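You operate a simulated robot arm through the tools that you are given. There is no shell and no other tool.

You run a simulated robot arm. Do the job below in one go: nothing can be reset, and whatever is moved stays where it is left.

TASK
Test the tester's two capacitors and stand the good one in the rack.
Fine: the other stays in its socket; both slides end back, tester off.

The check looks at the end state, three seconds after you hand in, the way a careful person would. Anything else that was tipped, shoved, dropped, spilled or broken makes it a failure.

THE ROBOT
A 7-joint arm with a two-finger gripper, on a carriage that runs on a rail from [-81, -40] to [2053, 1014] (x, y) and turns from -2.897 to 2.897 rad about z. Base frame: it is fixed where the carriage stands at the start and does not move with it; the origin is on the floor, on the carriage's upright axis, x ahead of it, y to its left, z up. Units: mm, rad, N and s.
It reaches about 1269 mm from its shoulder. Its first joint turns from -2.601 to 2.601 rad. Places, roughly: capacitor [2250, 250, 1000]; front left pocket of the rack [2300, 500, 900]; left slide [2700, 500, 1000]; purple button [2600, 600, 900]; range knob [2500, 400, 900]; right slide [2600, 400, 1000]; rocker switch [2400, 500, 900]. Payload 2.45 kg.
Tool frame: the origin (TCP) lies between the finger pads and is the grasp point; the fingertips stand 26 mm ahead of it; z points along the fingers, y is the line along which they close. The gripper opens to 96 mm; its body begins 69 mm behind the TCP.
Orientation is that of the tool frame in the base frame, as a unit quaternion [w, x, y, z]. With the fingers straight down and closing along the base's y, the tool's x points along the base's -x, its y along +y and its z along -z.

THE INTERFACE
- The arm moves only by the tool apply_moves. Its arguments are lists of equal length, an entry for each row: "slide": the shift along the tool's x, y, z in mm, a list of three; "dr": the turn, a rotation vector about the tool's x, y, z in rad, a list of three; "gripper": the opening, from 0 (shut) to 1 (fully open). In form: {"slide": [[tx, ty, tz], ...], "dr": [[rx, ry, rz], ...], "gripper": [gripper, ...]}. A call has 1 to 20 rows; each row shifts and turns the commanded pose from where the row before left it, along the tool's axes as they then stand. Each row takes 0.2 s and may step no farther than 50 mm and 0.15 rad from the row before; otherwise, or with a gripper value out of range, the whole call is refused. A pose out of reach is approached as far as the arm can. The call stops where the force on the tool passes 70 N (or 10 N more than at its start, if that is more) or the arm is blocked; 0.2 s more then pass. Each finger travels about 169.8 mm/s and halts on what it meets, pressing with about 35 N; the grip force reading is that of the motor and also rises with nothing between the fingers. The clock runs only during rows and for 0.2 s after the last one: add rows that do not move to give the fingers time. The reply holds the time, the measured pose of the TCP, the force on the tool along the base axes, the opening and the grip force, in the units named above and with some noise, with the torque about the TCP (base axes, N m) and any sound that the robot's microphone picked up.
- Cameras (640 x 400 px; columns grow to the right, rows downward): "scene" is now at [42.9, 172.3, 1681.5]; the picture's right is [0.05, -1.00, 0.00], its down [-0.57, -0.03, -0.82] and it looks along [0.82, 0.04, -0.57] (base axes); focal length 261 px, centre (320, 200). "wrist" rides on the gripper at [82, 3, -98] in the tool frame; the picture's right is [-0.04, 1.00, 0.00], its down [-0.73, -0.03, -0.68] and it looks along [-0.68, -0.03, 0.73] (tool axes); focal length 256 px, centre (320, 200).
- camera(camera): a new picture of that camera. The clock stands still meanwhile.
- raise_lower(by): slides the trunk up (or, below 0, down) by that many mm; the arm and the scene camera ride with it, the base frame stays. It gives what a move gives, with no picture.
- base_move(legs): drives the robot by 1 to 6 legs, each [ahead, left, turn to the left] in mm, mm and rad, along the robot's own axes; the way and the turn of a leg run together, so that a leg with both is an arc; at most 1500 mm and 3.142 rad a leg. The arm and the cameras ride along, it lands a little off, and it stops where it bumps. It keeps to its track: a leg is cut to what the track allows. It gives what a move gives.
- aim_head(pan, tilt): turns the head with the scene camera to pan (to the left, within 2.705 rad either way) and tilt (down, from -0.506 to 1.204), counted from straight ahead of the robot. It gives what a move gives.
- locate(camera, pixels): there is no depth. For up to 12 entries [column, row, z] of the newest picture of that camera ("zoom" is the newest enlarged one), the place [x, y] in the base frame at which the ray of that pixel passes the height z, good to about 3 mm, but the place of the scene camera against the robot may be out by one fixed shift of up to 25 mm in any direction. The clock stands still meanwhile.
- close_up(camera, box): a new picture of the part [left, top, right, bottom] of that camera's present view, enlarged. The clock stands still meanwhile.
- close_job(): hands the job in; it is judged then, once.

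Open the gripper and draw the arm clear of the work before you hand the job in, unless the task says otherwise.

The tools are called after ">>>" as a command line: name --argument value ..., lists and objects as JSON in quotes. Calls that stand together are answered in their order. apply_moves: Moves the arm, as the interface text tells. Its arguments: {"type":"object","properties":{"slide":{"type":"array","items":{"type":"array","items":{"type":"number"}}},"dr":{"type":"array","items":{"type":"array","items":{"type":"number"}}},"gripper":{"type":"array","items":{"type":"number"}}},"required":["slide","dr","gripper"]} The other tools are called the same way: raise_lower (by) moves the trunk up or down; base_move (legs) drives the base; aim_head (pan, tilt) turns the head that bears the scene camera; camera (camera) takes a picture; locate (camera, pixels) gives the place at which the rays of pixels pass given heights; close_up (camera, box) takes an enlarged picture of a part of a camera's view; close_job () hands the job in.

At the start:

```text
time: 0.0
tool_pos: [912.5, -42.8, 1223.9]
tool_rot: [-0.001, 0.0, 1.0, 0.0]
contact_force: [1.1, 0.5, 0.5]
torque: [0.01, 0.04, -0.04]
finger_gap: 95.8
finger_force: 0.0
trunk travel left (down, up): [-650.0, 60.0]
robot x, y, heading: [2.6, -0.3, -0.001]
head pan, tilt (commanded): [0.051, 0.606]
```

scene: 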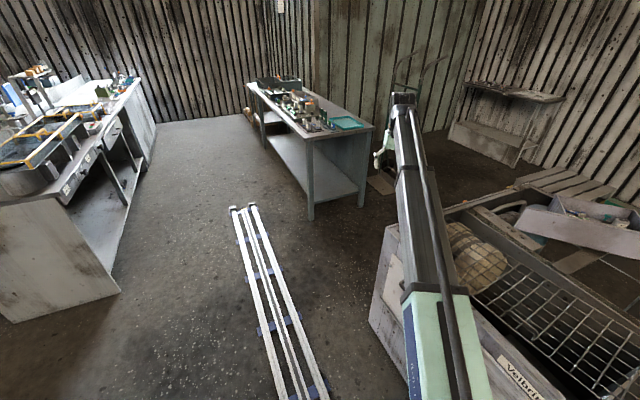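
wrist: 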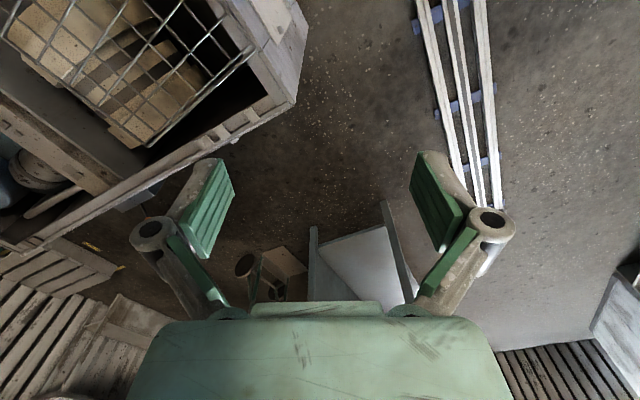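

The scene shows the work table around columns 245-375, rows 75-200; I'll zoom in on it first to see what's on it.

>>> close_up --camera "scene" --box '[230, 60, 390, 160]'

```text
4.00 times, centred on (310, 110) of scene
```

zoom: 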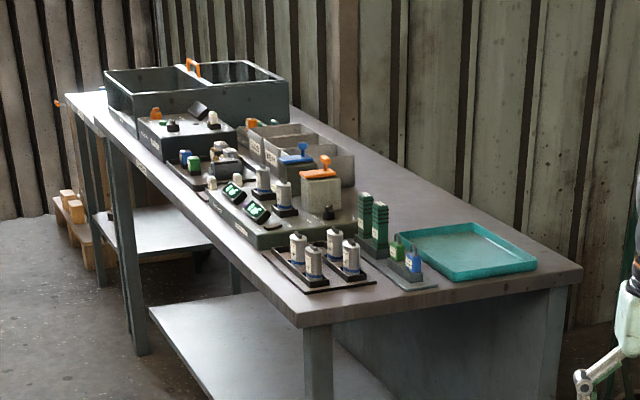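

The table holds, near to far: a rack with four capacitors, a tester with two sockets/displays, trays and bins. I'll locate table corners and items at a few guess heights.

>>> locate --camera "zoom" --pixels '[[302, 327, 870], [580, 267, 870], [70, 95, 870], [258, 248, 870], [275, 250, 870], [385, 280, 870], [425, 285, 870], [235, 187, 920], [258, 212, 920], [262, 190, 950], [283, 205, 950], [320, 180, 950]]'

>>> locate --camera "zoom" --pixels '[[302, 327, 820], [580, 267, 820], [70, 95, 820], [305, 400, 400], [140, 350, 0], [385, 280, 820], [425, 285, 820], [235, 187, 880], [258, 212, 880], [262, 190, 900], [283, 205, 900], [320, 180, 900]]'

```text
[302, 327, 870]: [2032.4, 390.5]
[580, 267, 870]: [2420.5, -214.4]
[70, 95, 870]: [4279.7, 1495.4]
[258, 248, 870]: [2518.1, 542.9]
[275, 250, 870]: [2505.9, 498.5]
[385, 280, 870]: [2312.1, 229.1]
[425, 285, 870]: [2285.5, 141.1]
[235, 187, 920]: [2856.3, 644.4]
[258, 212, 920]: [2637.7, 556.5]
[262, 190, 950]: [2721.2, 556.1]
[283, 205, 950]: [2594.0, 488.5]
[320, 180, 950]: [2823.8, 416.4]
```

```text
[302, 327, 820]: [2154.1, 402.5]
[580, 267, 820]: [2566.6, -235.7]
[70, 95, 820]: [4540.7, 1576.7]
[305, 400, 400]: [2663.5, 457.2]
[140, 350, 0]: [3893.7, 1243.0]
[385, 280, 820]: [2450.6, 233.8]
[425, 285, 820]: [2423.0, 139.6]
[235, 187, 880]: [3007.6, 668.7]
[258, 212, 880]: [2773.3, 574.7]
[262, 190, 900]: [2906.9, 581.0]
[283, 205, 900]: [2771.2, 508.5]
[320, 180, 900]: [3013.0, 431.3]
```

The table's long front edge runs parallel to the rail, roughly 550 mm to its right, so I'll raise the trunk for clearance and drive to near the end of the rail with heading kept.

>>> raise_lower --by 55

>>> base_move --legs '[[1000, 494, 0], [900, 445, 0]]'

>>> camera --camera "scene"

>>> camera --camera "wrist"

```text
time: 1.0
tool_pos: [912.8, -42.1, 1279.7]
tool_rot: [0.0, 0.0, 1.0, 0.0]
contact_force: [0.0, 0.6, -0.9]
torque: [-0.01, 0.0, 0.01]
finger_gap: 96.0
finger_force: 0.1
trunk travel left (down, up): [-705.0, 5.0]
robot x, y, heading: [-0.4, 0.2, -0.0]
head pan, tilt (commanded): [0.051, 0.606]
```

```text
time: 11.5
tool_pos: [2825.8, 910.1, 1279.4]
tool_rot: [0.0, -0.004, 1.0, 0.0]
contact_force: [-0.3, 0.2, 0.0]
torque: [0.0, 0.01, 0.02]
finger_gap: 96.2
finger_force: 0.1
trunk travel left (down, up): [-705.0, 5.0]
robot x, y, heading: [1911.2, 947.1, 0.012]
head pan, tilt (commanded): [0.051, 0.606]
```

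```text
taken
```

scene: 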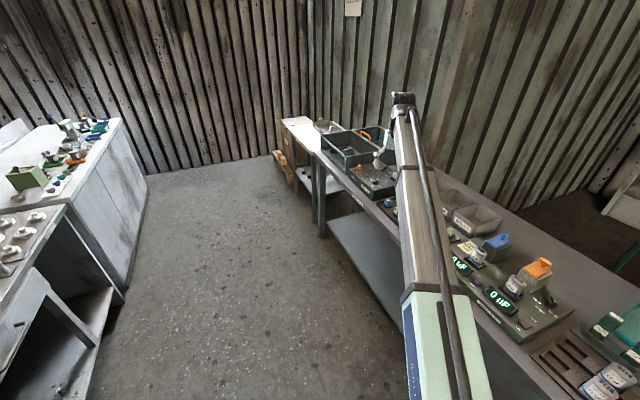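

```text
taken
```

wrist: 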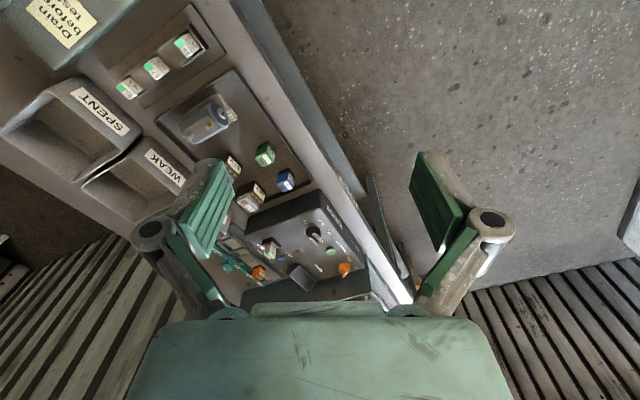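

The tester (displays at about (460,265) and (500,300)) lies right of the arm, and bins labelled "SPENT"/"WEAK" and a "Drain before test" sign appear in the wrist view. I'll pan the head right to look at the tester.

>>> aim_head --pan -0.85 --tilt 0.85

>>> camera --camera "scene"

>>> close_up --camera "wrist" --box '[0, 0, 320, 200]'

```text
time: 12.7
tool_pos: [2824.1, 911.3, 1279.7]
tool_rot: [0.001, -0.006, 1.0, 0.0]
contact_force: [-0.6, -0.4, -0.7]
torque: [0.0, 0.0, 0.03]
finger_gap: 95.9
finger_force: 0.0
trunk travel left (down, up): [-705.0, 5.0]
robot x, y, heading: [1911.7, 943.7, 0.011]
head pan, tilt (commanded): [-0.85, 0.85]
```

```text
taken
```

scene: 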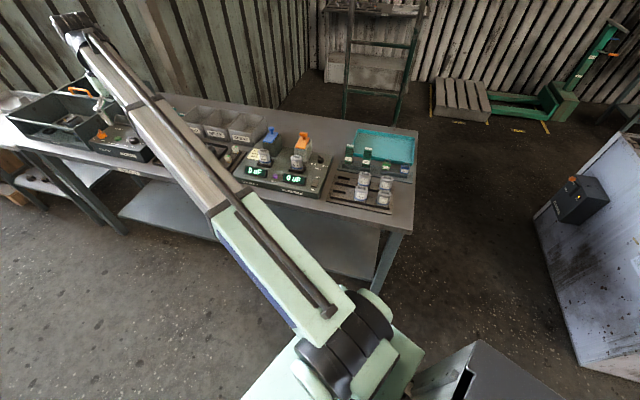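

```text
2.00 times, centred on (160, 100) of wrist
```

zoom: 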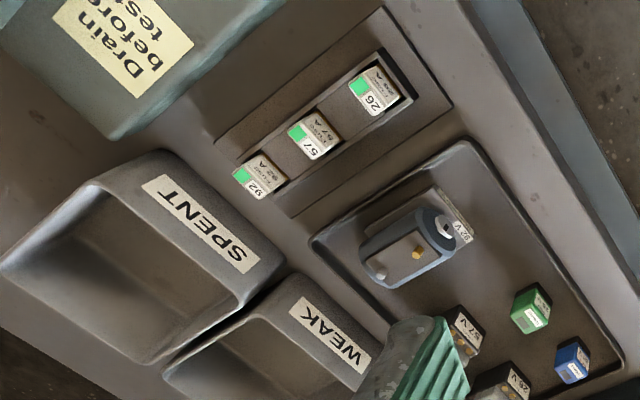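

The tester sits at about (285,170) in the scene view, the rack at (370,185). I'll zoom in on both.

>>> close_up --camera "scene" --box '[225, 115, 345, 205]'

>>> close_up --camera "scene" --box '[310, 115, 430, 215]'

```text
4.44 times, centred on (285, 160) of scene
```

zoom: 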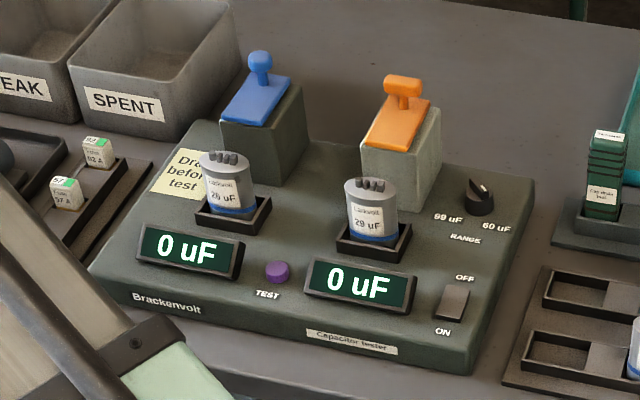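

```text
4.00 times, centred on (370, 165) of scene
```

zoom: 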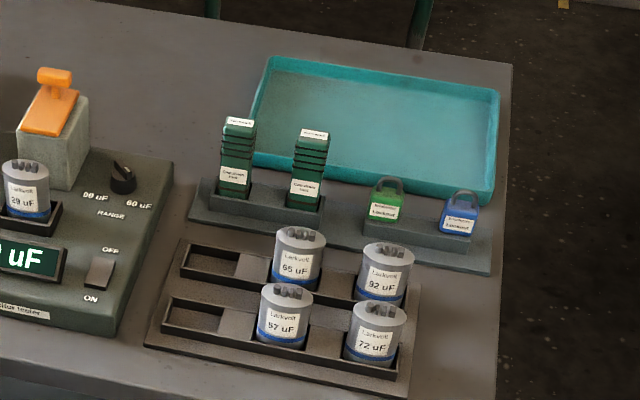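

The tester: sockets hold caps labelled 26 uF (left) and 29 uF (right), displays, TEST button, a RANGE knob (99/60 uF), an ON/OFF rocker, blue left and orange right slides, and a "Drain before test" label. I'll retract the arm, advance a bit along the rail and turn square to the table.

>>> apply_moves --slide '[[50, 0, 0], [50, 0, 0], [50, 0, 0], [50, 0, 0], [50, 0, 0], [50, 0, 0], [0, 0, 0]]' --dr '[[0, 0, 0], [0, 0, 0], [0, 0, 0], [0, 0, 0], [0, 0, 0], [0, 0, 0], [0, 0, 0]]' --gripper '[1, 1, 1, 1, 1, 1, 1]'

>>> base_move --legs '[[125, 62, 0], [0, 0, -1.123]]'

>>> aim_head --pan 0.35 --tilt 0.85

>>> camera --camera "scene"

>>> camera --camera "wrist"

```text
time: 14.3
tool_pos: [2532.6, 907.6, 1260.3]
tool_rot: [0.007, -0.005, 1.0, 0.0]
contact_force: [-0.5, -0.6, 0.2]
torque: [0.0, 0.01, -0.01]
finger_gap: 96.0
finger_force: 0.1
out of reach, approached as far as the arm can: row 6
trunk travel left (down, up): [-705.0, 5.0]
robot x, y, heading: [1915.6, 943.8, 0.009]
head pan, tilt (commanded): [-0.85, 0.85]
```

```text
time: 18.5
tool_pos: [2271.1, 429.0, 1261.3]
tool_rot: [0.005, 0.529, 0.849, -0.004]
contact_force: [0.0, -0.3, -0.4]
torque: [-0.02, 0.0, -0.03]
finger_gap: 96.1
finger_force: 0.1
trunk travel left (down, up): [-705.0, 5.0]
robot x, y, heading: [2036.7, 1007.2, -1.118]
head pan, tilt (commanded): [-0.85, 0.85]
```

```text
time: 19.9
tool_pos: [2270.8, 428.6, 1260.6]
tool_rot: [0.006, 0.528, 0.849, -0.005]
contact_force: [-0.1, -0.4, -0.5]
torque: [0.0, 0.04, 0.0]
finger_gap: 95.8
finger_force: 0.0
trunk travel left (down, up): [-705.0, 5.0]
robot x, y, heading: [2033.2, 1003.6, -1.11]
head pan, tilt (commanded): [0.351, 0.85]
```

```text
taken
```

scene: 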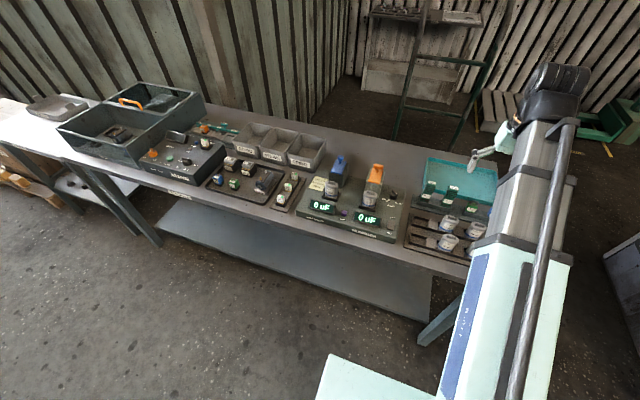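

```text
taken
```

wrist: 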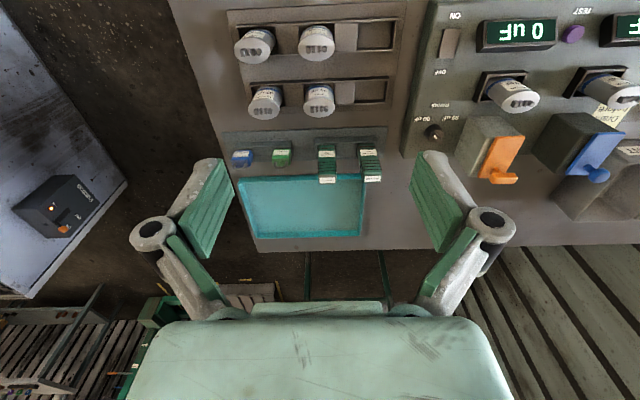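

The robot now faces the table; the wrist camera sees rack and tester square-on (upside down). I'll shift the arm left to look at the tester closely.

>>> apply_moves --slide '[[-20, 50, 0], [0, 50, 0], [0, 50, 0], [0, 50, 0], [0, 50, 0], [0, 0, 0]]' --dr '[[0, 0, 0], [0, 0, 0], [0, 0, 0], [0, 0, 0], [0, 0, 0], [0, 0, 0]]' --gripper '[1, 1, 1, 1, 1, 1]'

>>> camera --camera "wrist"

>>> close_up --camera "wrist" --box '[160, 0, 400, 180]'

```text
refused: row 1 steps farther than a row can; nothing moved
```

```text
taken
```

wrist: 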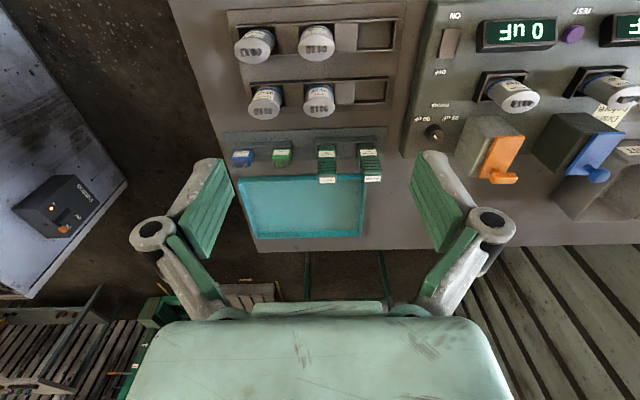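

```text
2.22 times, centred on (280, 90) of wrist
```

zoom: 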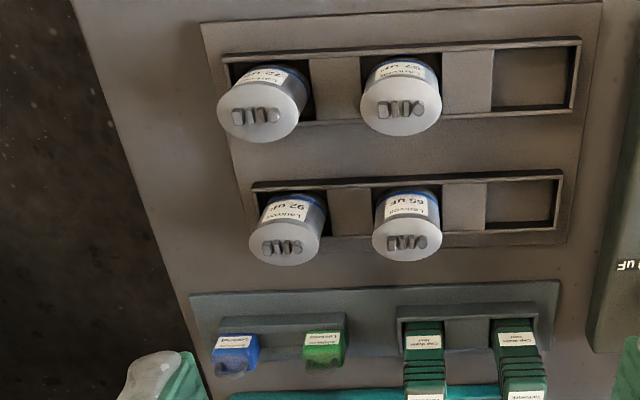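

The combined step was over 50 mm; I'll redo with steps within limits.

>>> apply_moves --slide '[[0, 48, 0], [0, 48, 0], [0, 48, 0], [0, 48, 0], [0, 48, 0], [0, 0, 0]]' --dr '[[0, 0, 0], [0, 0, 0], [0, 0, 0], [0, 0, 0], [0, 0, 0], [0, 0, 0]]' --gripper '[1, 1, 1, 1, 1, 1]'

>>> camera --camera "wrist"

>>> close_up --camera "wrist" --box '[190, 0, 450, 190]'

```text
time: 21.3
tool_pos: [2485.8, 535.6, 1260.3]
tool_rot: [0.006, 0.529, 0.849, -0.004]
contact_force: [0.3, 0.0, -0.7]
torque: [-0.01, -0.01, 0.0]
finger_gap: 96.0
finger_force: 0.0
trunk travel left (down, up): [-705.0, 5.0]
robot x, y, heading: [2035.4, 1005.3, -1.117]
head pan, tilt (commanded): [0.351, 0.85]
```

```text
taken
```

wrist: 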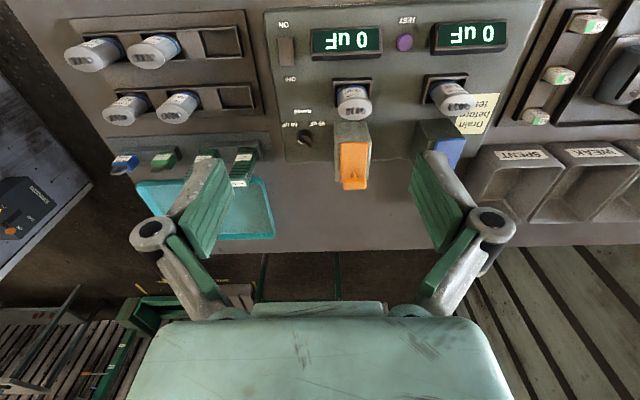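

```text
2.11 times, centred on (320, 95) of wrist
```

zoom: 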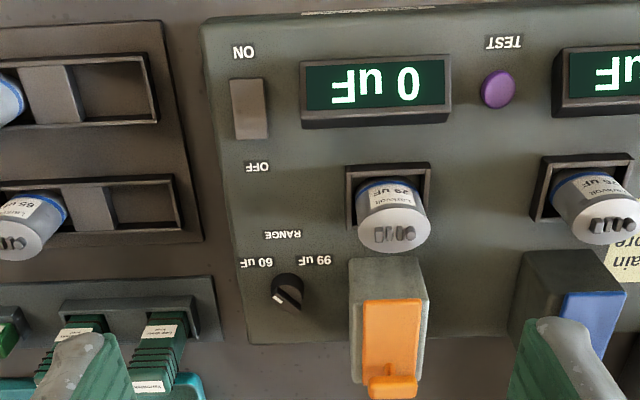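

Two tall green block tools stand near (205,160)/(245,160), perhaps draining tools; I'll zoom in to read their labels.

>>> close_up --camera "wrist" --box '[100, 120, 280, 240]'

>>> close_up --camera "scene" --box '[400, 150, 500, 210]'

>>> close_up --camera "scene" --box '[290, 140, 410, 250]'

```text
3.33 times, centred on (190, 180) of wrist
```

zoom: 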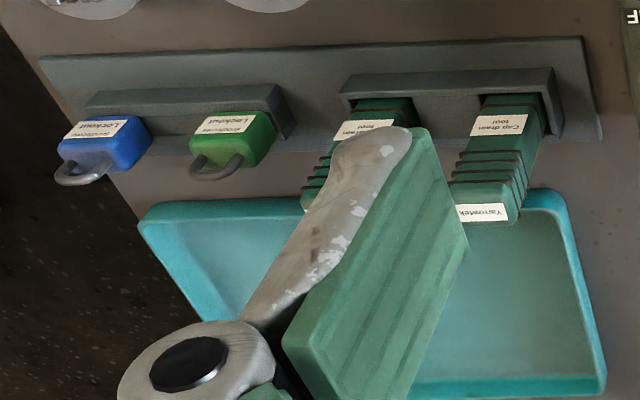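

```text
6.40 times, centred on (450, 180) of scene
```

zoom: 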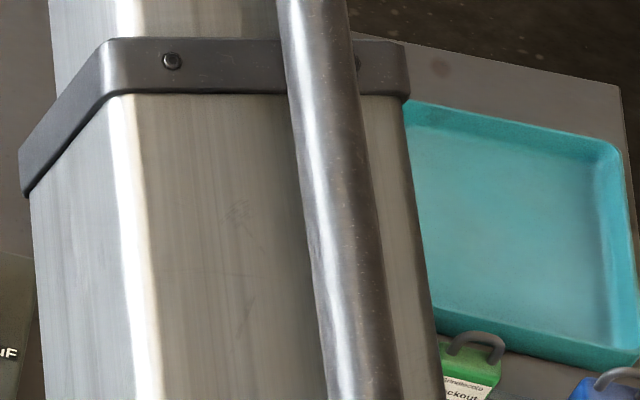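

```text
3.64 times, centred on (350, 195) of scene
```

zoom: 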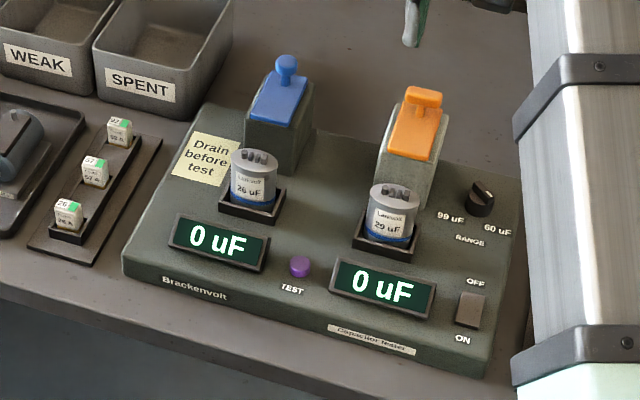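

The green blocks are "Cap drain tool"s, so the plan is to drain each capacitor with one, then slide contacts forward, test, etc. I'll locate key features in the wrist picture at two heights for triangulation.

>>> camera --camera "wrist"

>>> locate --camera "wrist" --pixels '[[405, 43, 900], [287, 50, 900], [305, 138, 900], [355, 182, 1000], [353, 105, 950], [455, 97, 950], [222, 42, 870], [240, 97, 870], [285, 160, 870], [263, 12, 870], [546, 4, 870], [243, 11, 870]]'

>>> locate --camera "wrist" --pixels '[[405, 43, 850], [287, 50, 850], [305, 138, 850], [355, 182, 950], [353, 105, 900], [455, 97, 900], [222, 42, 820], [240, 97, 820], [285, 160, 820], [263, 12, 820], [546, 4, 820], [243, 11, 820]]'

```text
taken
```

wrist: 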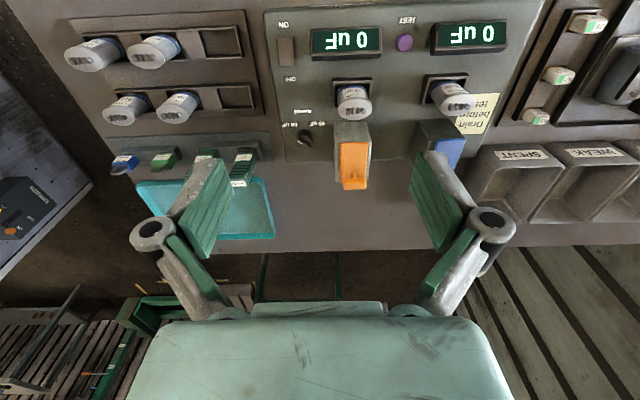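

```text
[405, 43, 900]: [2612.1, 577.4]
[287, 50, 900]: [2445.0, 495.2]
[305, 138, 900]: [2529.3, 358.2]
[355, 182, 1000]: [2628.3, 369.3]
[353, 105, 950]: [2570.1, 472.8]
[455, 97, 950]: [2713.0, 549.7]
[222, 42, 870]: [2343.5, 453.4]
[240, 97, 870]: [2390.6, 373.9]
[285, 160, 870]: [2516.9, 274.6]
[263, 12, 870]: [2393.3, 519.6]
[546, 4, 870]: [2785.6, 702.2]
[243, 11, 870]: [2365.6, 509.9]
```

```text
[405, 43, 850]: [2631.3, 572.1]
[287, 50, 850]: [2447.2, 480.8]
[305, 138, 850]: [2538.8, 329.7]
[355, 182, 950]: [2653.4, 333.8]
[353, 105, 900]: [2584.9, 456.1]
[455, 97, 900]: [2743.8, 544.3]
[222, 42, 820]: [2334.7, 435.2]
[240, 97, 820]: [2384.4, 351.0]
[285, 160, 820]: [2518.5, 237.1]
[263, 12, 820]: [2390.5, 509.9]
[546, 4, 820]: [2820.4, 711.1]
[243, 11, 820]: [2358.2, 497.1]
```

I'll lower the trunk 150 mm to get a nearer view and a second ray for each feature; fingertips stay near z 1085, above what is below.

>>> raise_lower --by -120

>>> camera --camera "wrist"

>>> camera --camera "scene"

```text
time: 22.8
tool_pos: [2485.6, 535.2, 1139.4]
tool_rot: [0.006, 0.528, 0.849, -0.004]
contact_force: [0.5, 0.6, -0.3]
torque: [0.01, 0.0, -0.01]
finger_gap: 96.2
finger_force: 0.0
trunk travel left (down, up): [-585.0, 125.0]
robot x, y, heading: [2036.6, 1006.9, -1.114]
head pan, tilt (commanded): [0.351, 0.85]
```

```text
taken
```

wrist: 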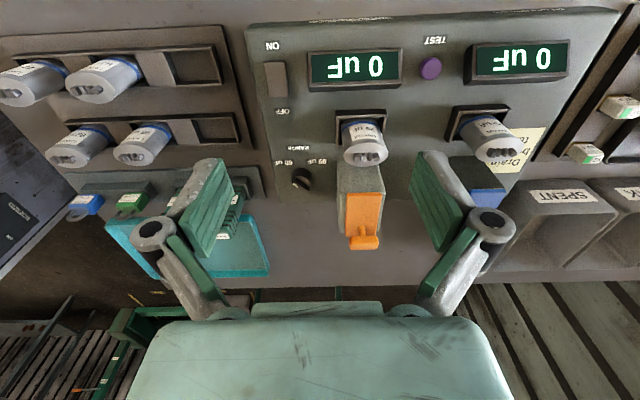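

```text
taken
```

scene: 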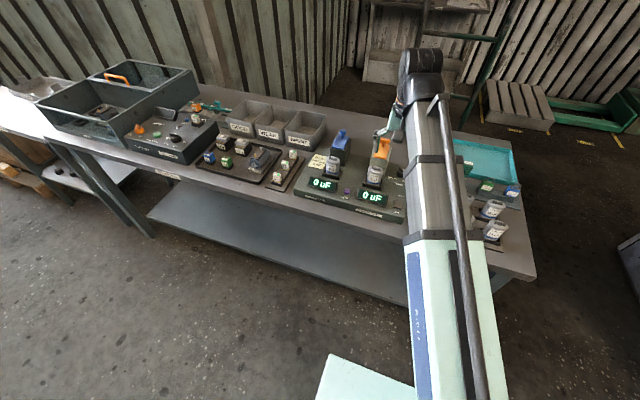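

I'll locate the same features from this lower viewpoint.

>>> locate --camera "wrist" --pixels '[[430, 68, 900], [275, 78, 900], [302, 178, 900], [364, 242, 1000], [367, 150, 950], [499, 148, 950], [195, 66, 870], [217, 130, 870], [247, 27, 870], [621, 12, 870], [221, 24, 870]]'

>>> locate --camera "wrist" --pixels '[[430, 68, 850], [275, 78, 850], [302, 178, 850], [364, 242, 950], [367, 150, 900], [499, 148, 900], [195, 66, 820], [217, 130, 820], [247, 27, 820], [621, 12, 820], [221, 24, 820]]'

>>> close_up --camera "wrist" --box '[230, 10, 450, 160]'

>>> close_up --camera "wrist" --box '[260, 110, 420, 270]'

```text
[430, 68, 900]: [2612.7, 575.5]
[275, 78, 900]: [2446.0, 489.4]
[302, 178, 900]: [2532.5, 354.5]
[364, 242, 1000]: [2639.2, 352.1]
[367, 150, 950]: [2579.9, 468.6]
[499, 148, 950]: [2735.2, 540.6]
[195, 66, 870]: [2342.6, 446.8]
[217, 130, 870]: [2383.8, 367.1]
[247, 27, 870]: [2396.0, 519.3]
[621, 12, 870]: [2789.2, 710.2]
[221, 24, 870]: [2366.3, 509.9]
```

```text
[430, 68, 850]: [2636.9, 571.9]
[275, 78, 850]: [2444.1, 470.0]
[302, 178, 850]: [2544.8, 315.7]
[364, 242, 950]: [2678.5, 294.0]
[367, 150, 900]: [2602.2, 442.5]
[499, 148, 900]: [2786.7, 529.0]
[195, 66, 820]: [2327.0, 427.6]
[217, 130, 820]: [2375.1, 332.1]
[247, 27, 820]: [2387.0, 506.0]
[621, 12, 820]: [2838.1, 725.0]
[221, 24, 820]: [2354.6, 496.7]
```

```text
2.67 times, centred on (340, 85) of wrist
```

zoom: 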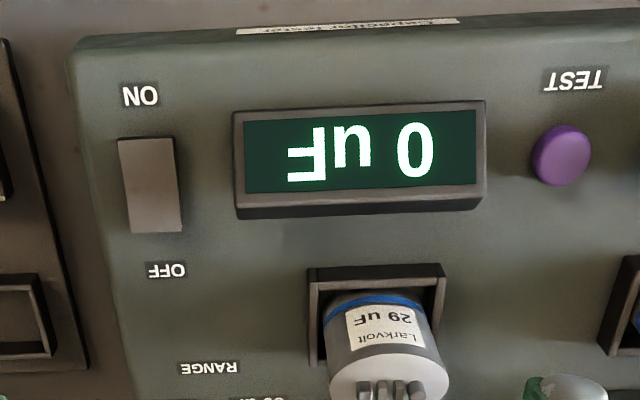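

```text
2.50 times, centred on (340, 190) of wrist
```

zoom: 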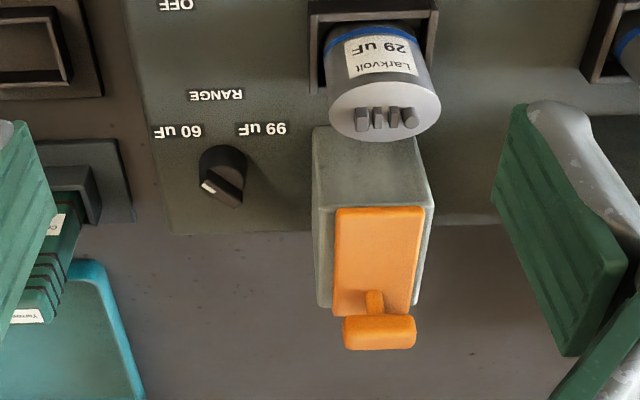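

Slide knob is near (2609, 396, 1038) and cap tops near z≈1000. I'll take zooms of the slides from the scene camera to understand their travel.

>>> close_up --camera "scene" --box '[290, 120, 410, 220]'

>>> close_up --camera "scene" --box '[325, 122, 395, 172]'

```text
4.00 times, centred on (350, 170) of scene
```

zoom: 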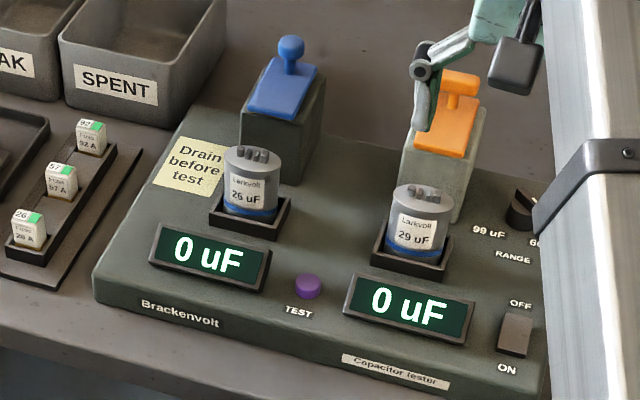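

```text
8.00 times, centred on (360, 147) of scene
```

zoom: 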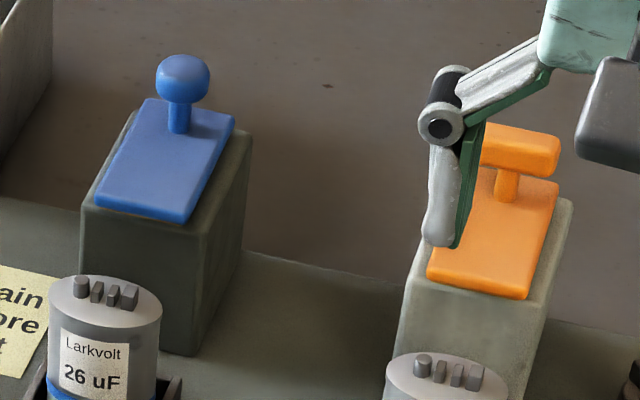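

Slides are flat plates on posts (blue ball knob, orange T handle) that go forward over the terminals. Now I'll move right to inspect the drain tools and rack up close.

>>> apply_moves --slide '[[-15, -45, 0], [-15, -45, 0], [0, -48, 0], [0, 0, 0]]' --dr '[[0, 0, 0], [0, 0, 0], [0, 0, 0], [0, 0, 0]]' --gripper '[1, 1, 1, 1]'

>>> camera --camera "wrist"

>>> close_up --camera "wrist" --box '[200, 120, 440, 300]'

```text
time: 23.8
tool_pos: [2373.8, 446.8, 1140.3]
tool_rot: [0.006, 0.528, 0.849, -0.005]
contact_force: [0.1, 0.4, 0.5]
torque: [0.0, -0.01, 0.0]
finger_gap: 95.9
finger_force: 0.0
trunk travel left (down, up): [-585.0, 125.0]
robot x, y, heading: [2036.1, 1005.3, -1.117]
head pan, tilt (commanded): [0.351, 0.85]
```

```text
taken
```

wrist: 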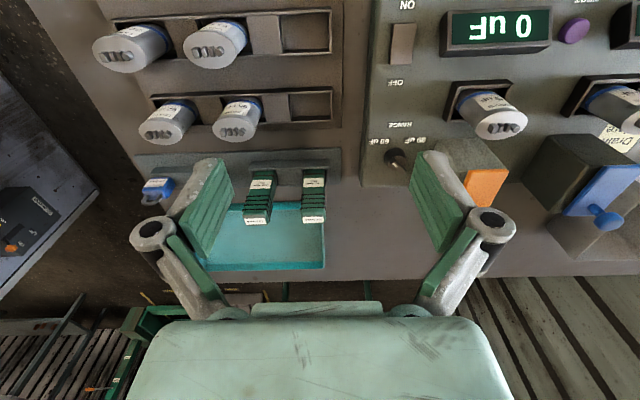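

```text
2.22 times, centred on (320, 210) of wrist
```

zoom: 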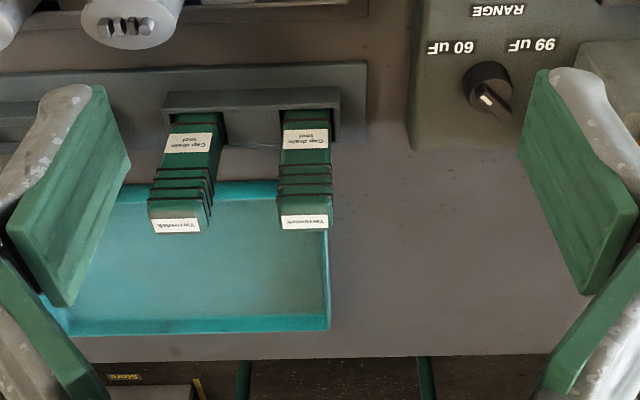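

The left drain tool stands at zoom (305,170) with its neighbour ~120 zoom-px away. I'll zoom closer on the tools and on the knob.

>>> close_up --camera "wrist" --box '[230, 150, 350, 240]'

>>> close_up --camera "wrist" --box '[360, 110, 450, 180]'

>>> locate --camera "wrist" --pixels '[[314, 222, 1000], [314, 222, 950], [256, 223, 1000], [256, 223, 950], [302, 217, 1000], [326, 217, 1000], [244, 219, 1000], [268, 218, 1000], [302, 32, 900], [311, 104, 900], [397, 156, 920]]'

```text
4.44 times, centred on (290, 195) of wrist
```

zoom: 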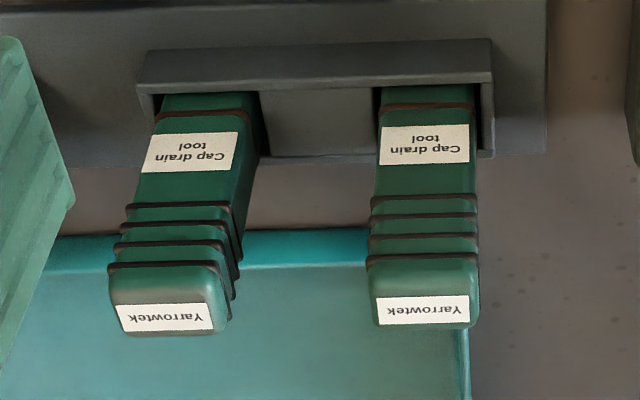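

```text
5.71 times, centred on (405, 145) of wrist
```

zoom: 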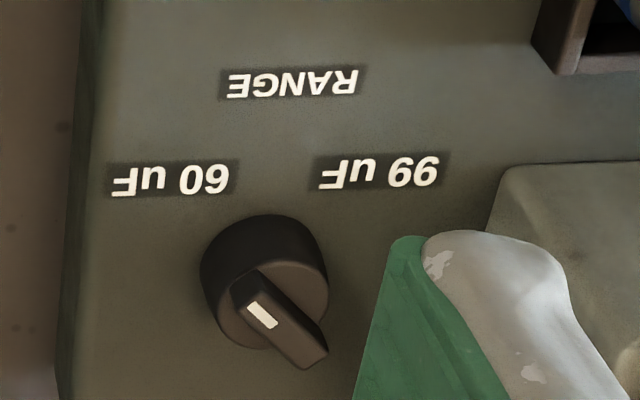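

```text
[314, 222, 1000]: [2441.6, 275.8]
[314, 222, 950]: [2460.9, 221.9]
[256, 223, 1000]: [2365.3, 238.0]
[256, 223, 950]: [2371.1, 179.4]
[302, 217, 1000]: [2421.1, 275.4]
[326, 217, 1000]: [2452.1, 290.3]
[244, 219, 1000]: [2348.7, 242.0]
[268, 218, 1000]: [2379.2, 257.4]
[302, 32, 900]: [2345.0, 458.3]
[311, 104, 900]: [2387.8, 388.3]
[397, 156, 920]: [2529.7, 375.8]
```

The knob's white mark points to "60 uF" already, which covers 26/29 uF. I'll move the hand forward ~90 mm for a second ray to fix the heights of the drain tools.

>>> apply_moves --slide '[[-45, 0, 0], [-45, 0, 0], [0, 0, 0]]' --dr '[[0, 0, 0], [0, 0, 0], [0, 0, 0]]' --gripper '[1, 1, 1]'

>>> camera --camera "wrist"

>>> close_up --camera "wrist" --box '[220, 80, 340, 180]'

```text
time: 24.6
tool_pos: [2414.3, 366.7, 1141.7]
tool_rot: [0.006, 0.529, 0.849, -0.004]
contact_force: [0.5, -0.2, 0.1]
torque: [-0.01, 0.02, 0.04]
finger_gap: 96.0
finger_force: 0.1
trunk travel left (down, up): [-585.0, 125.0]
robot x, y, heading: [2035.7, 1010.6, -1.111]
head pan, tilt (commanded): [0.351, 0.85]
```

```text
taken
```

wrist: 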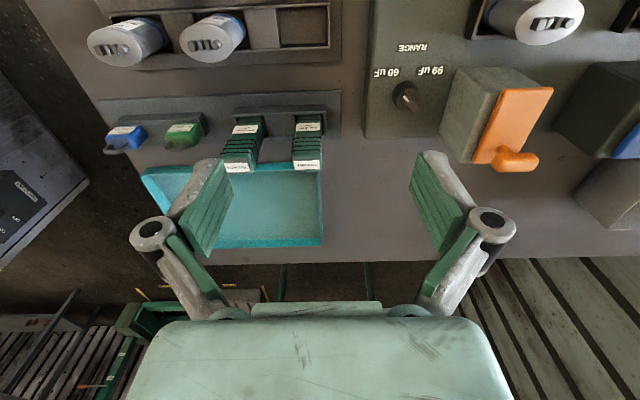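

```text
4.00 times, centred on (280, 130) of wrist
```

zoom: 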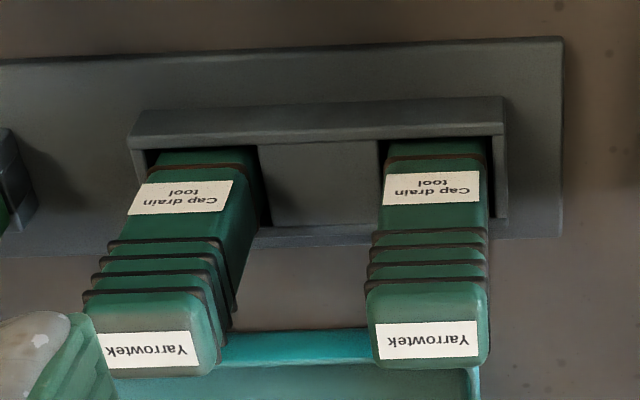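

Now I'll locate the same top-label centre in this view (zoom (428,340)), plus holder and rack features.

>>> locate --camera "zoom" --pixels '[[428, 340, 1000], [428, 340, 950], [368, 290, 1000], [488, 285, 1000], [372, 365, 1000], [488, 362, 1000], [175, 350, 1000], [440, 145, 900], [385, 158, 900], [488, 155, 900], [505, 100, 900], [130, 135, 900]]'

>>> close_up --camera "scene" --box '[430, 140, 530, 250]'

```text
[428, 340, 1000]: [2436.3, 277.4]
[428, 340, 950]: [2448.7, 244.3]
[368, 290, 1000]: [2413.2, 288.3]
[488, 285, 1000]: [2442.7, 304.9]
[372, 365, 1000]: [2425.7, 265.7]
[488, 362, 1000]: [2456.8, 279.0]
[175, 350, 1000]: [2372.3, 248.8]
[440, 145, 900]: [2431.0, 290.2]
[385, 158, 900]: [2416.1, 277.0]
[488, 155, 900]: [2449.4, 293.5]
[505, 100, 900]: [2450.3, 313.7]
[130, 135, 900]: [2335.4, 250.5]
```

```text
3.64 times, centred on (480, 195) of scene
```

zoom: 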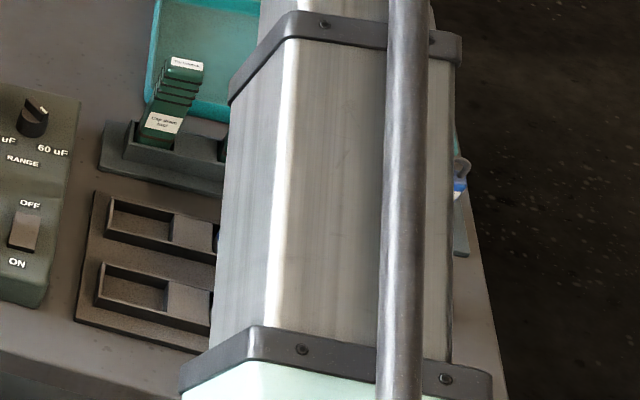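

The left drain tool's top is at about (2437, 278, 998), roughly 34 × 26 mm in section. I'll move the TCP above it and turn the hand −90° so the fingers close front-to-back (the pocket in front is empty).

>>> apply_moves --slide '[[-45, -9, 0], [-45, -9, 0], [0, 0, 0], [0, 0, 0], [0, 0, 0], [0, 0, 0], [0, 0, 0], [0, 0, 0], [0, 0, 0], [0, 0, 0], [0, 0, 0], [0, 0, 0], [0, 0, 0], [0, 0, 0]]' --dr '[[0, 0, 0], [0, 0, 0], [0, 0, -0.1428], [0, 0, -0.1428], [0, 0, -0.1428], [0, 0, -0.1428], [0, 0, -0.1428], [0, 0, -0.1428], [0, 0, -0.1428], [0, 0, -0.1428], [0, 0, -0.1428], [0, 0, -0.1428], [0, 0, -0.1428], [0, 0, 0]]' --gripper '[1, 1, 1, 1, 1, 1, 1, 1, 1, 1, 1, 1, 1, 1]'

>>> camera --camera "wrist"

>>> camera --camera "scene"

```text
time: 27.6
tool_pos: [2438.7, 278.3, 1142.3]
tool_rot: [0.001, -0.228, 0.974, -0.007]
contact_force: [-0.5, -0.5, -0.4]
torque: [0.0, 0.01, 0.0]
finger_gap: 96.0
finger_force: 0.1
trunk travel left (down, up): [-585.0, 125.0]
robot x, y, heading: [2036.4, 1007.6, -1.114]
head pan, tilt (commanded): [0.351, 0.85]
```

```text
taken
```

wrist: 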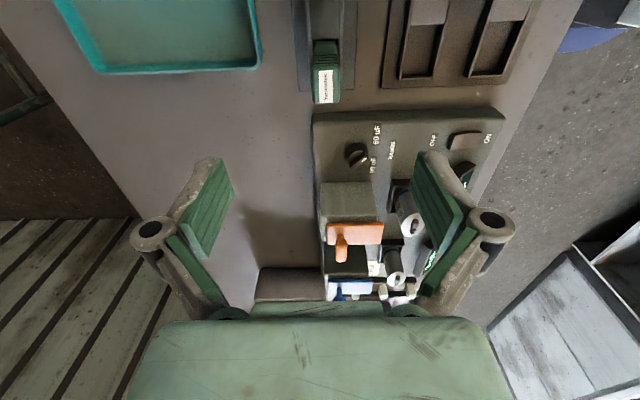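

```text
taken
```

scene: 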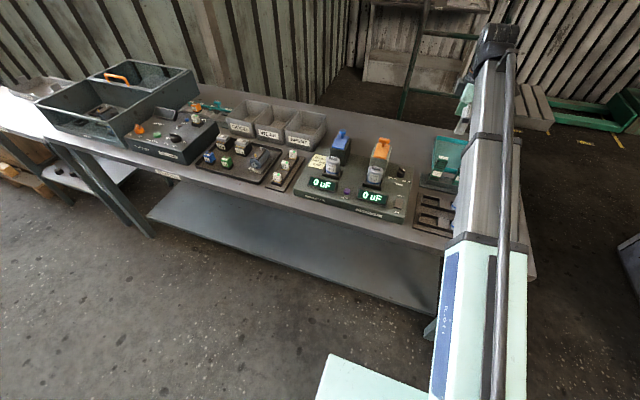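

The tool's top appears under the TCP around (328,86) with expected centre at col 320; I'll zoom in to fine-measure the offset.

>>> close_up --camera "wrist" --box '[280, 20, 380, 120]'

>>> locate --camera "zoom" --pixels '[[222, 195, 998], [392, 195, 998], [225, 330, 998], [385, 330, 998]]'

```text
4.00 times, centred on (330, 70) of wrist
```

zoom: 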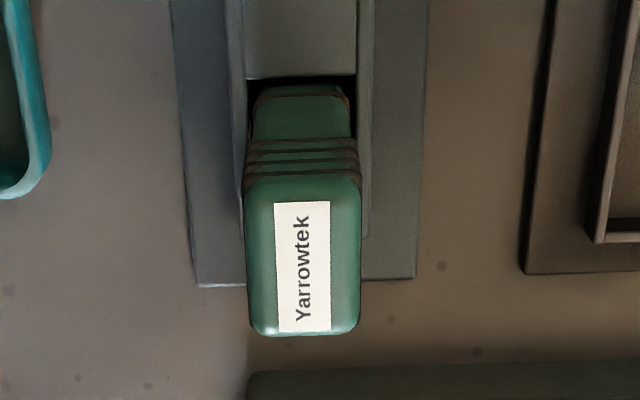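

```text
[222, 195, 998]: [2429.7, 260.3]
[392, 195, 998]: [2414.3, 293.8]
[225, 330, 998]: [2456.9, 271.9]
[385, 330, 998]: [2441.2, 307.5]
```

The top face spans zoom (246–361, 178–335); I'll locate its corners.

>>> locate --camera "zoom" --pixels '[[246, 180, 998], [361, 180, 998], [248, 333, 998], [360, 333, 998], [303, 257, 998], [303, 257, 1010], [303, 85, 900], [303, 115, 900], [247, 80, 900], [357, 80, 900], [370, 80, 900], [232, 80, 900]]'

```text
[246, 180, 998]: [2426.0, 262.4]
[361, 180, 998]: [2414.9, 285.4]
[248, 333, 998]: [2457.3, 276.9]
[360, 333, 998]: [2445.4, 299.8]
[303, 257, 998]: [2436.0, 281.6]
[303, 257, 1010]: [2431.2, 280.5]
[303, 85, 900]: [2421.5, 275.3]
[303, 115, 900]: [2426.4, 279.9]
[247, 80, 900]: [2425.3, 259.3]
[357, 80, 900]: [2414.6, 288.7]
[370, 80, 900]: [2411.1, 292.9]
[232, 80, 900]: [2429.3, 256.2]
```

Centre of the tool's top is (2436, 281). I'll correct by ~4 mm and descend to z≈968 to grip the ribbed handle.

>>> apply_moves --slide '[[1.3, 3.7, 0], [0, 0, 45], [0, 0, 45], [0, 0, 45], [0, 0, 39], [0, 0, 0]]' --dr '[[0, 0, 0], [0, 0, 0], [0, 0, 0], [0, 0, 0], [0, 0, 0], [0, 0, 0]]' --gripper '[0.75, 0.75, 0.75, 0.75, 0.75, 0.75]'

>>> camera --camera "wrist"

```text
time: 29.0
tool_pos: [2437.1, 278.9, 967.6]
tool_rot: [0.001, -0.227, 0.974, -0.007]
contact_force: [0.6, 0.4, -0.6]
torque: [-0.02, -0.01, -0.01]
finger_gap: 72.1
finger_force: 0.1
trunk travel left (down, up): [-585.0, 125.0]
robot x, y, heading: [2040.9, 1005.8, -1.113]
head pan, tilt (commanded): [0.351, 0.85]
```

```text
taken
```

wrist: 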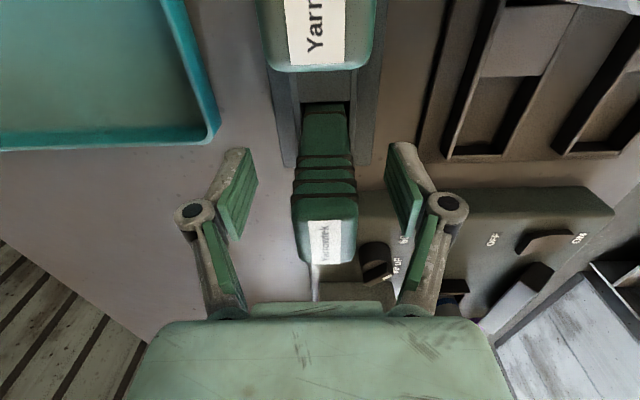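

The left drain tool sits centred between the fingers (col 325). Closing the gripper on it.

>>> apply_moves --slide '[[0, 0, 0], [0, 0, 0], [0, 0, 0]]' --dr '[[0, 0, 0], [0, 0, 0], [0, 0, 0]]' --gripper '[0, 0, 0]'

```text
time: 29.8
tool_pos: [2436.1, 279.5, 970.0]
tool_rot: [0.001, -0.227, 0.974, -0.008]
contact_force: [-1.0, 2.3, 3.4]
torque: [0.15, 0.07, 0.06]
finger_gap: 25.1
finger_force: 35.1
trunk travel left (down, up): [-585.0, 125.0]
robot x, y, heading: [2036.4, 1008.7, -1.116]
head pan, tilt (commanded): [0.351, 0.85]
```

Gripped (gap 25.1 mm, 35 N). Lifting straight up 100 mm in gentle steps.

>>> apply_moves --slide '[[0, 0, -10], [0, 0, -20], [0, 0, -30], [0, 0, -40], [0, 0, -40], [0, 0, 0]]' --dr '[[0, 0, 0], [0, 0, 0], [0, 0, 0], [0, 0, 0], [0, 0, 0], [0, 0, 0]]' --gripper '[0, 0, 0, 0, 0, 0]'

>>> camera --camera "wrist"

>>> camera --camera "scene"

>>> close_up --camera "scene" --box '[410, 110, 490, 220]'

```text
time: 31.2
tool_pos: [2436.2, 282.0, 1109.1]
tool_rot: [0.001, -0.226, 0.974, -0.007]
contact_force: [-0.7, 0.6, -0.8]
torque: [-0.01, -0.03, 0.03]
finger_gap: 25.1
finger_force: 34.7
trunk travel left (down, up): [-585.0, 125.0]
robot x, y, heading: [2036.1, 1000.7, -1.108]
head pan, tilt (commanded): [0.351, 0.85]
```

```text
taken
```

wrist: 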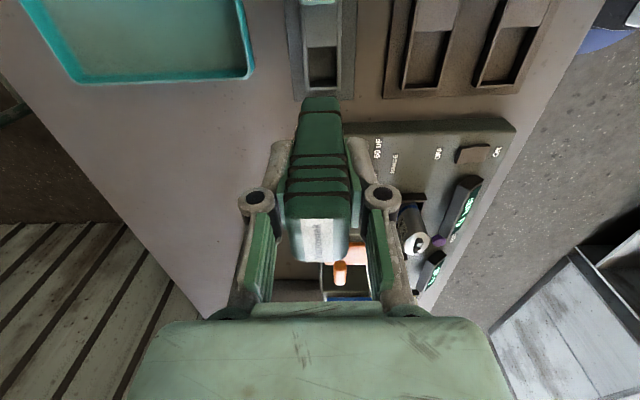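

```text
taken
```

scene: 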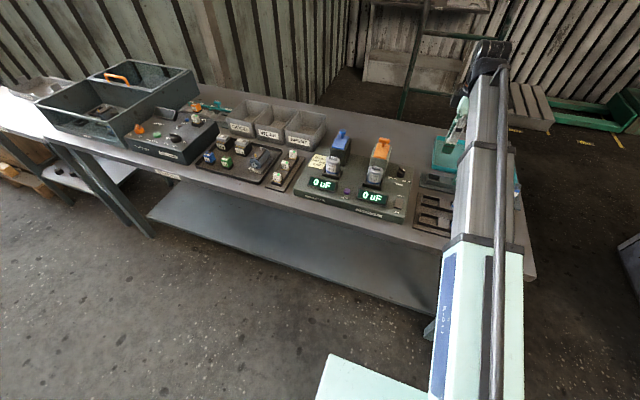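

```text
3.64 times, centred on (450, 165) of scene
```

zoom: 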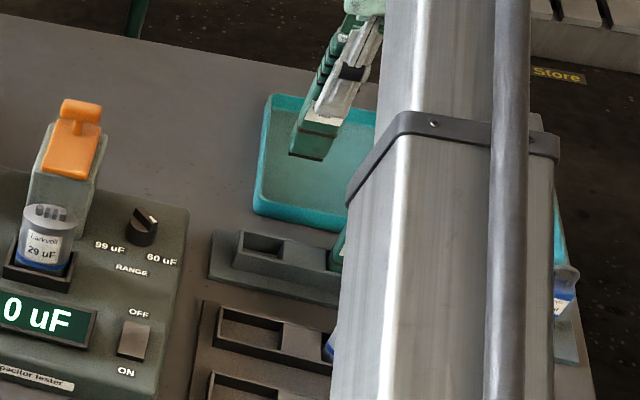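

The drain tool is lifted out. I'll zoom into the wrist view to find the tool's bottom end relative to the TCP.

>>> close_up --camera "wrist" --box '[260, 60, 380, 270]'

>>> close_up --camera "wrist" --box '[430, 120, 530, 200]'

```text
1.90 times, centred on (320, 165) of wrist
```

zoom: 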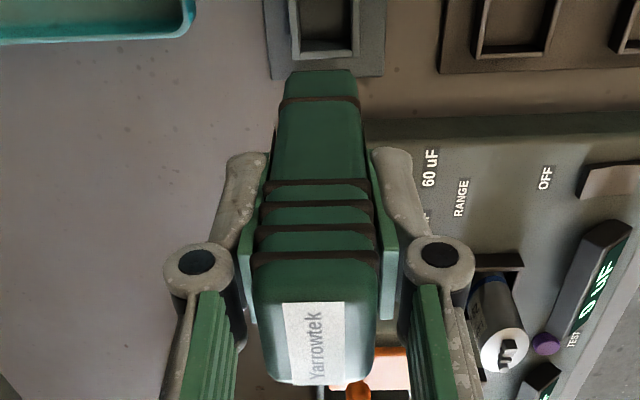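

```text
5.00 times, centred on (480, 160) of wrist
```

zoom: 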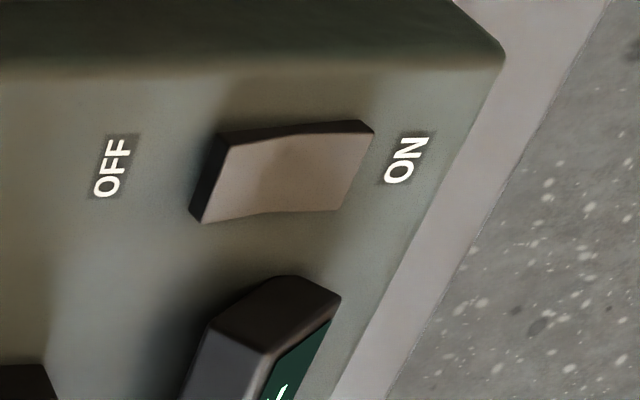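

The rocker's ON end is pressed (OFF end raised), so the tester is on; the tool's bottom is ~69 mm below the TCP. I'll now move to view the right capacitor from the side for precise triangulation.

>>> apply_moves --slide '[[0, 0, -30], [0, 45, 0], [0, 45, 0], [0, 45, 0], [-20, 42, 0], [-40, 0, 0], [0, 0, 0]]' --dr '[[0, 0, 0], [0, 0, 0], [0, 0, 0], [0, 0, 0], [0, 0, 0], [0, 0, 0], [0, 0, 0]]' --gripper '[0, 0, 0, 0, 0, 0, 0]'

>>> camera --camera "wrist"

```text
time: 32.8
tool_pos: [2413.0, 466.1, 1136.6]
tool_rot: [0.001, -0.226, 0.974, -0.007]
contact_force: [0.6, 0.1, -1.2]
torque: [0.03, 0.05, 0.0]
finger_gap: 25.0
finger_force: 35.2
trunk travel left (down, up): [-585.0, 125.0]
robot x, y, heading: [2037.5, 1004.5, -1.116]
head pan, tilt (commanded): [0.351, 0.85]
```

```text
taken
```

wrist: 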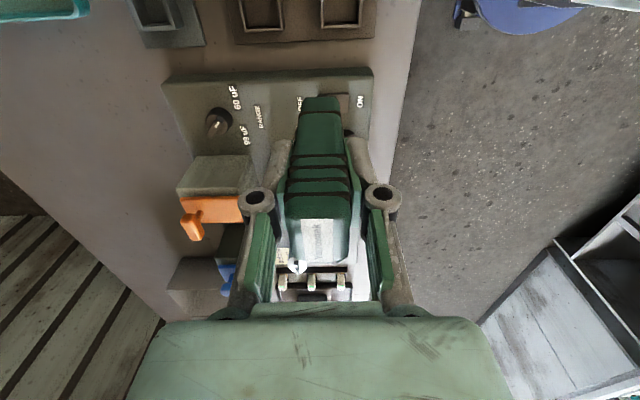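

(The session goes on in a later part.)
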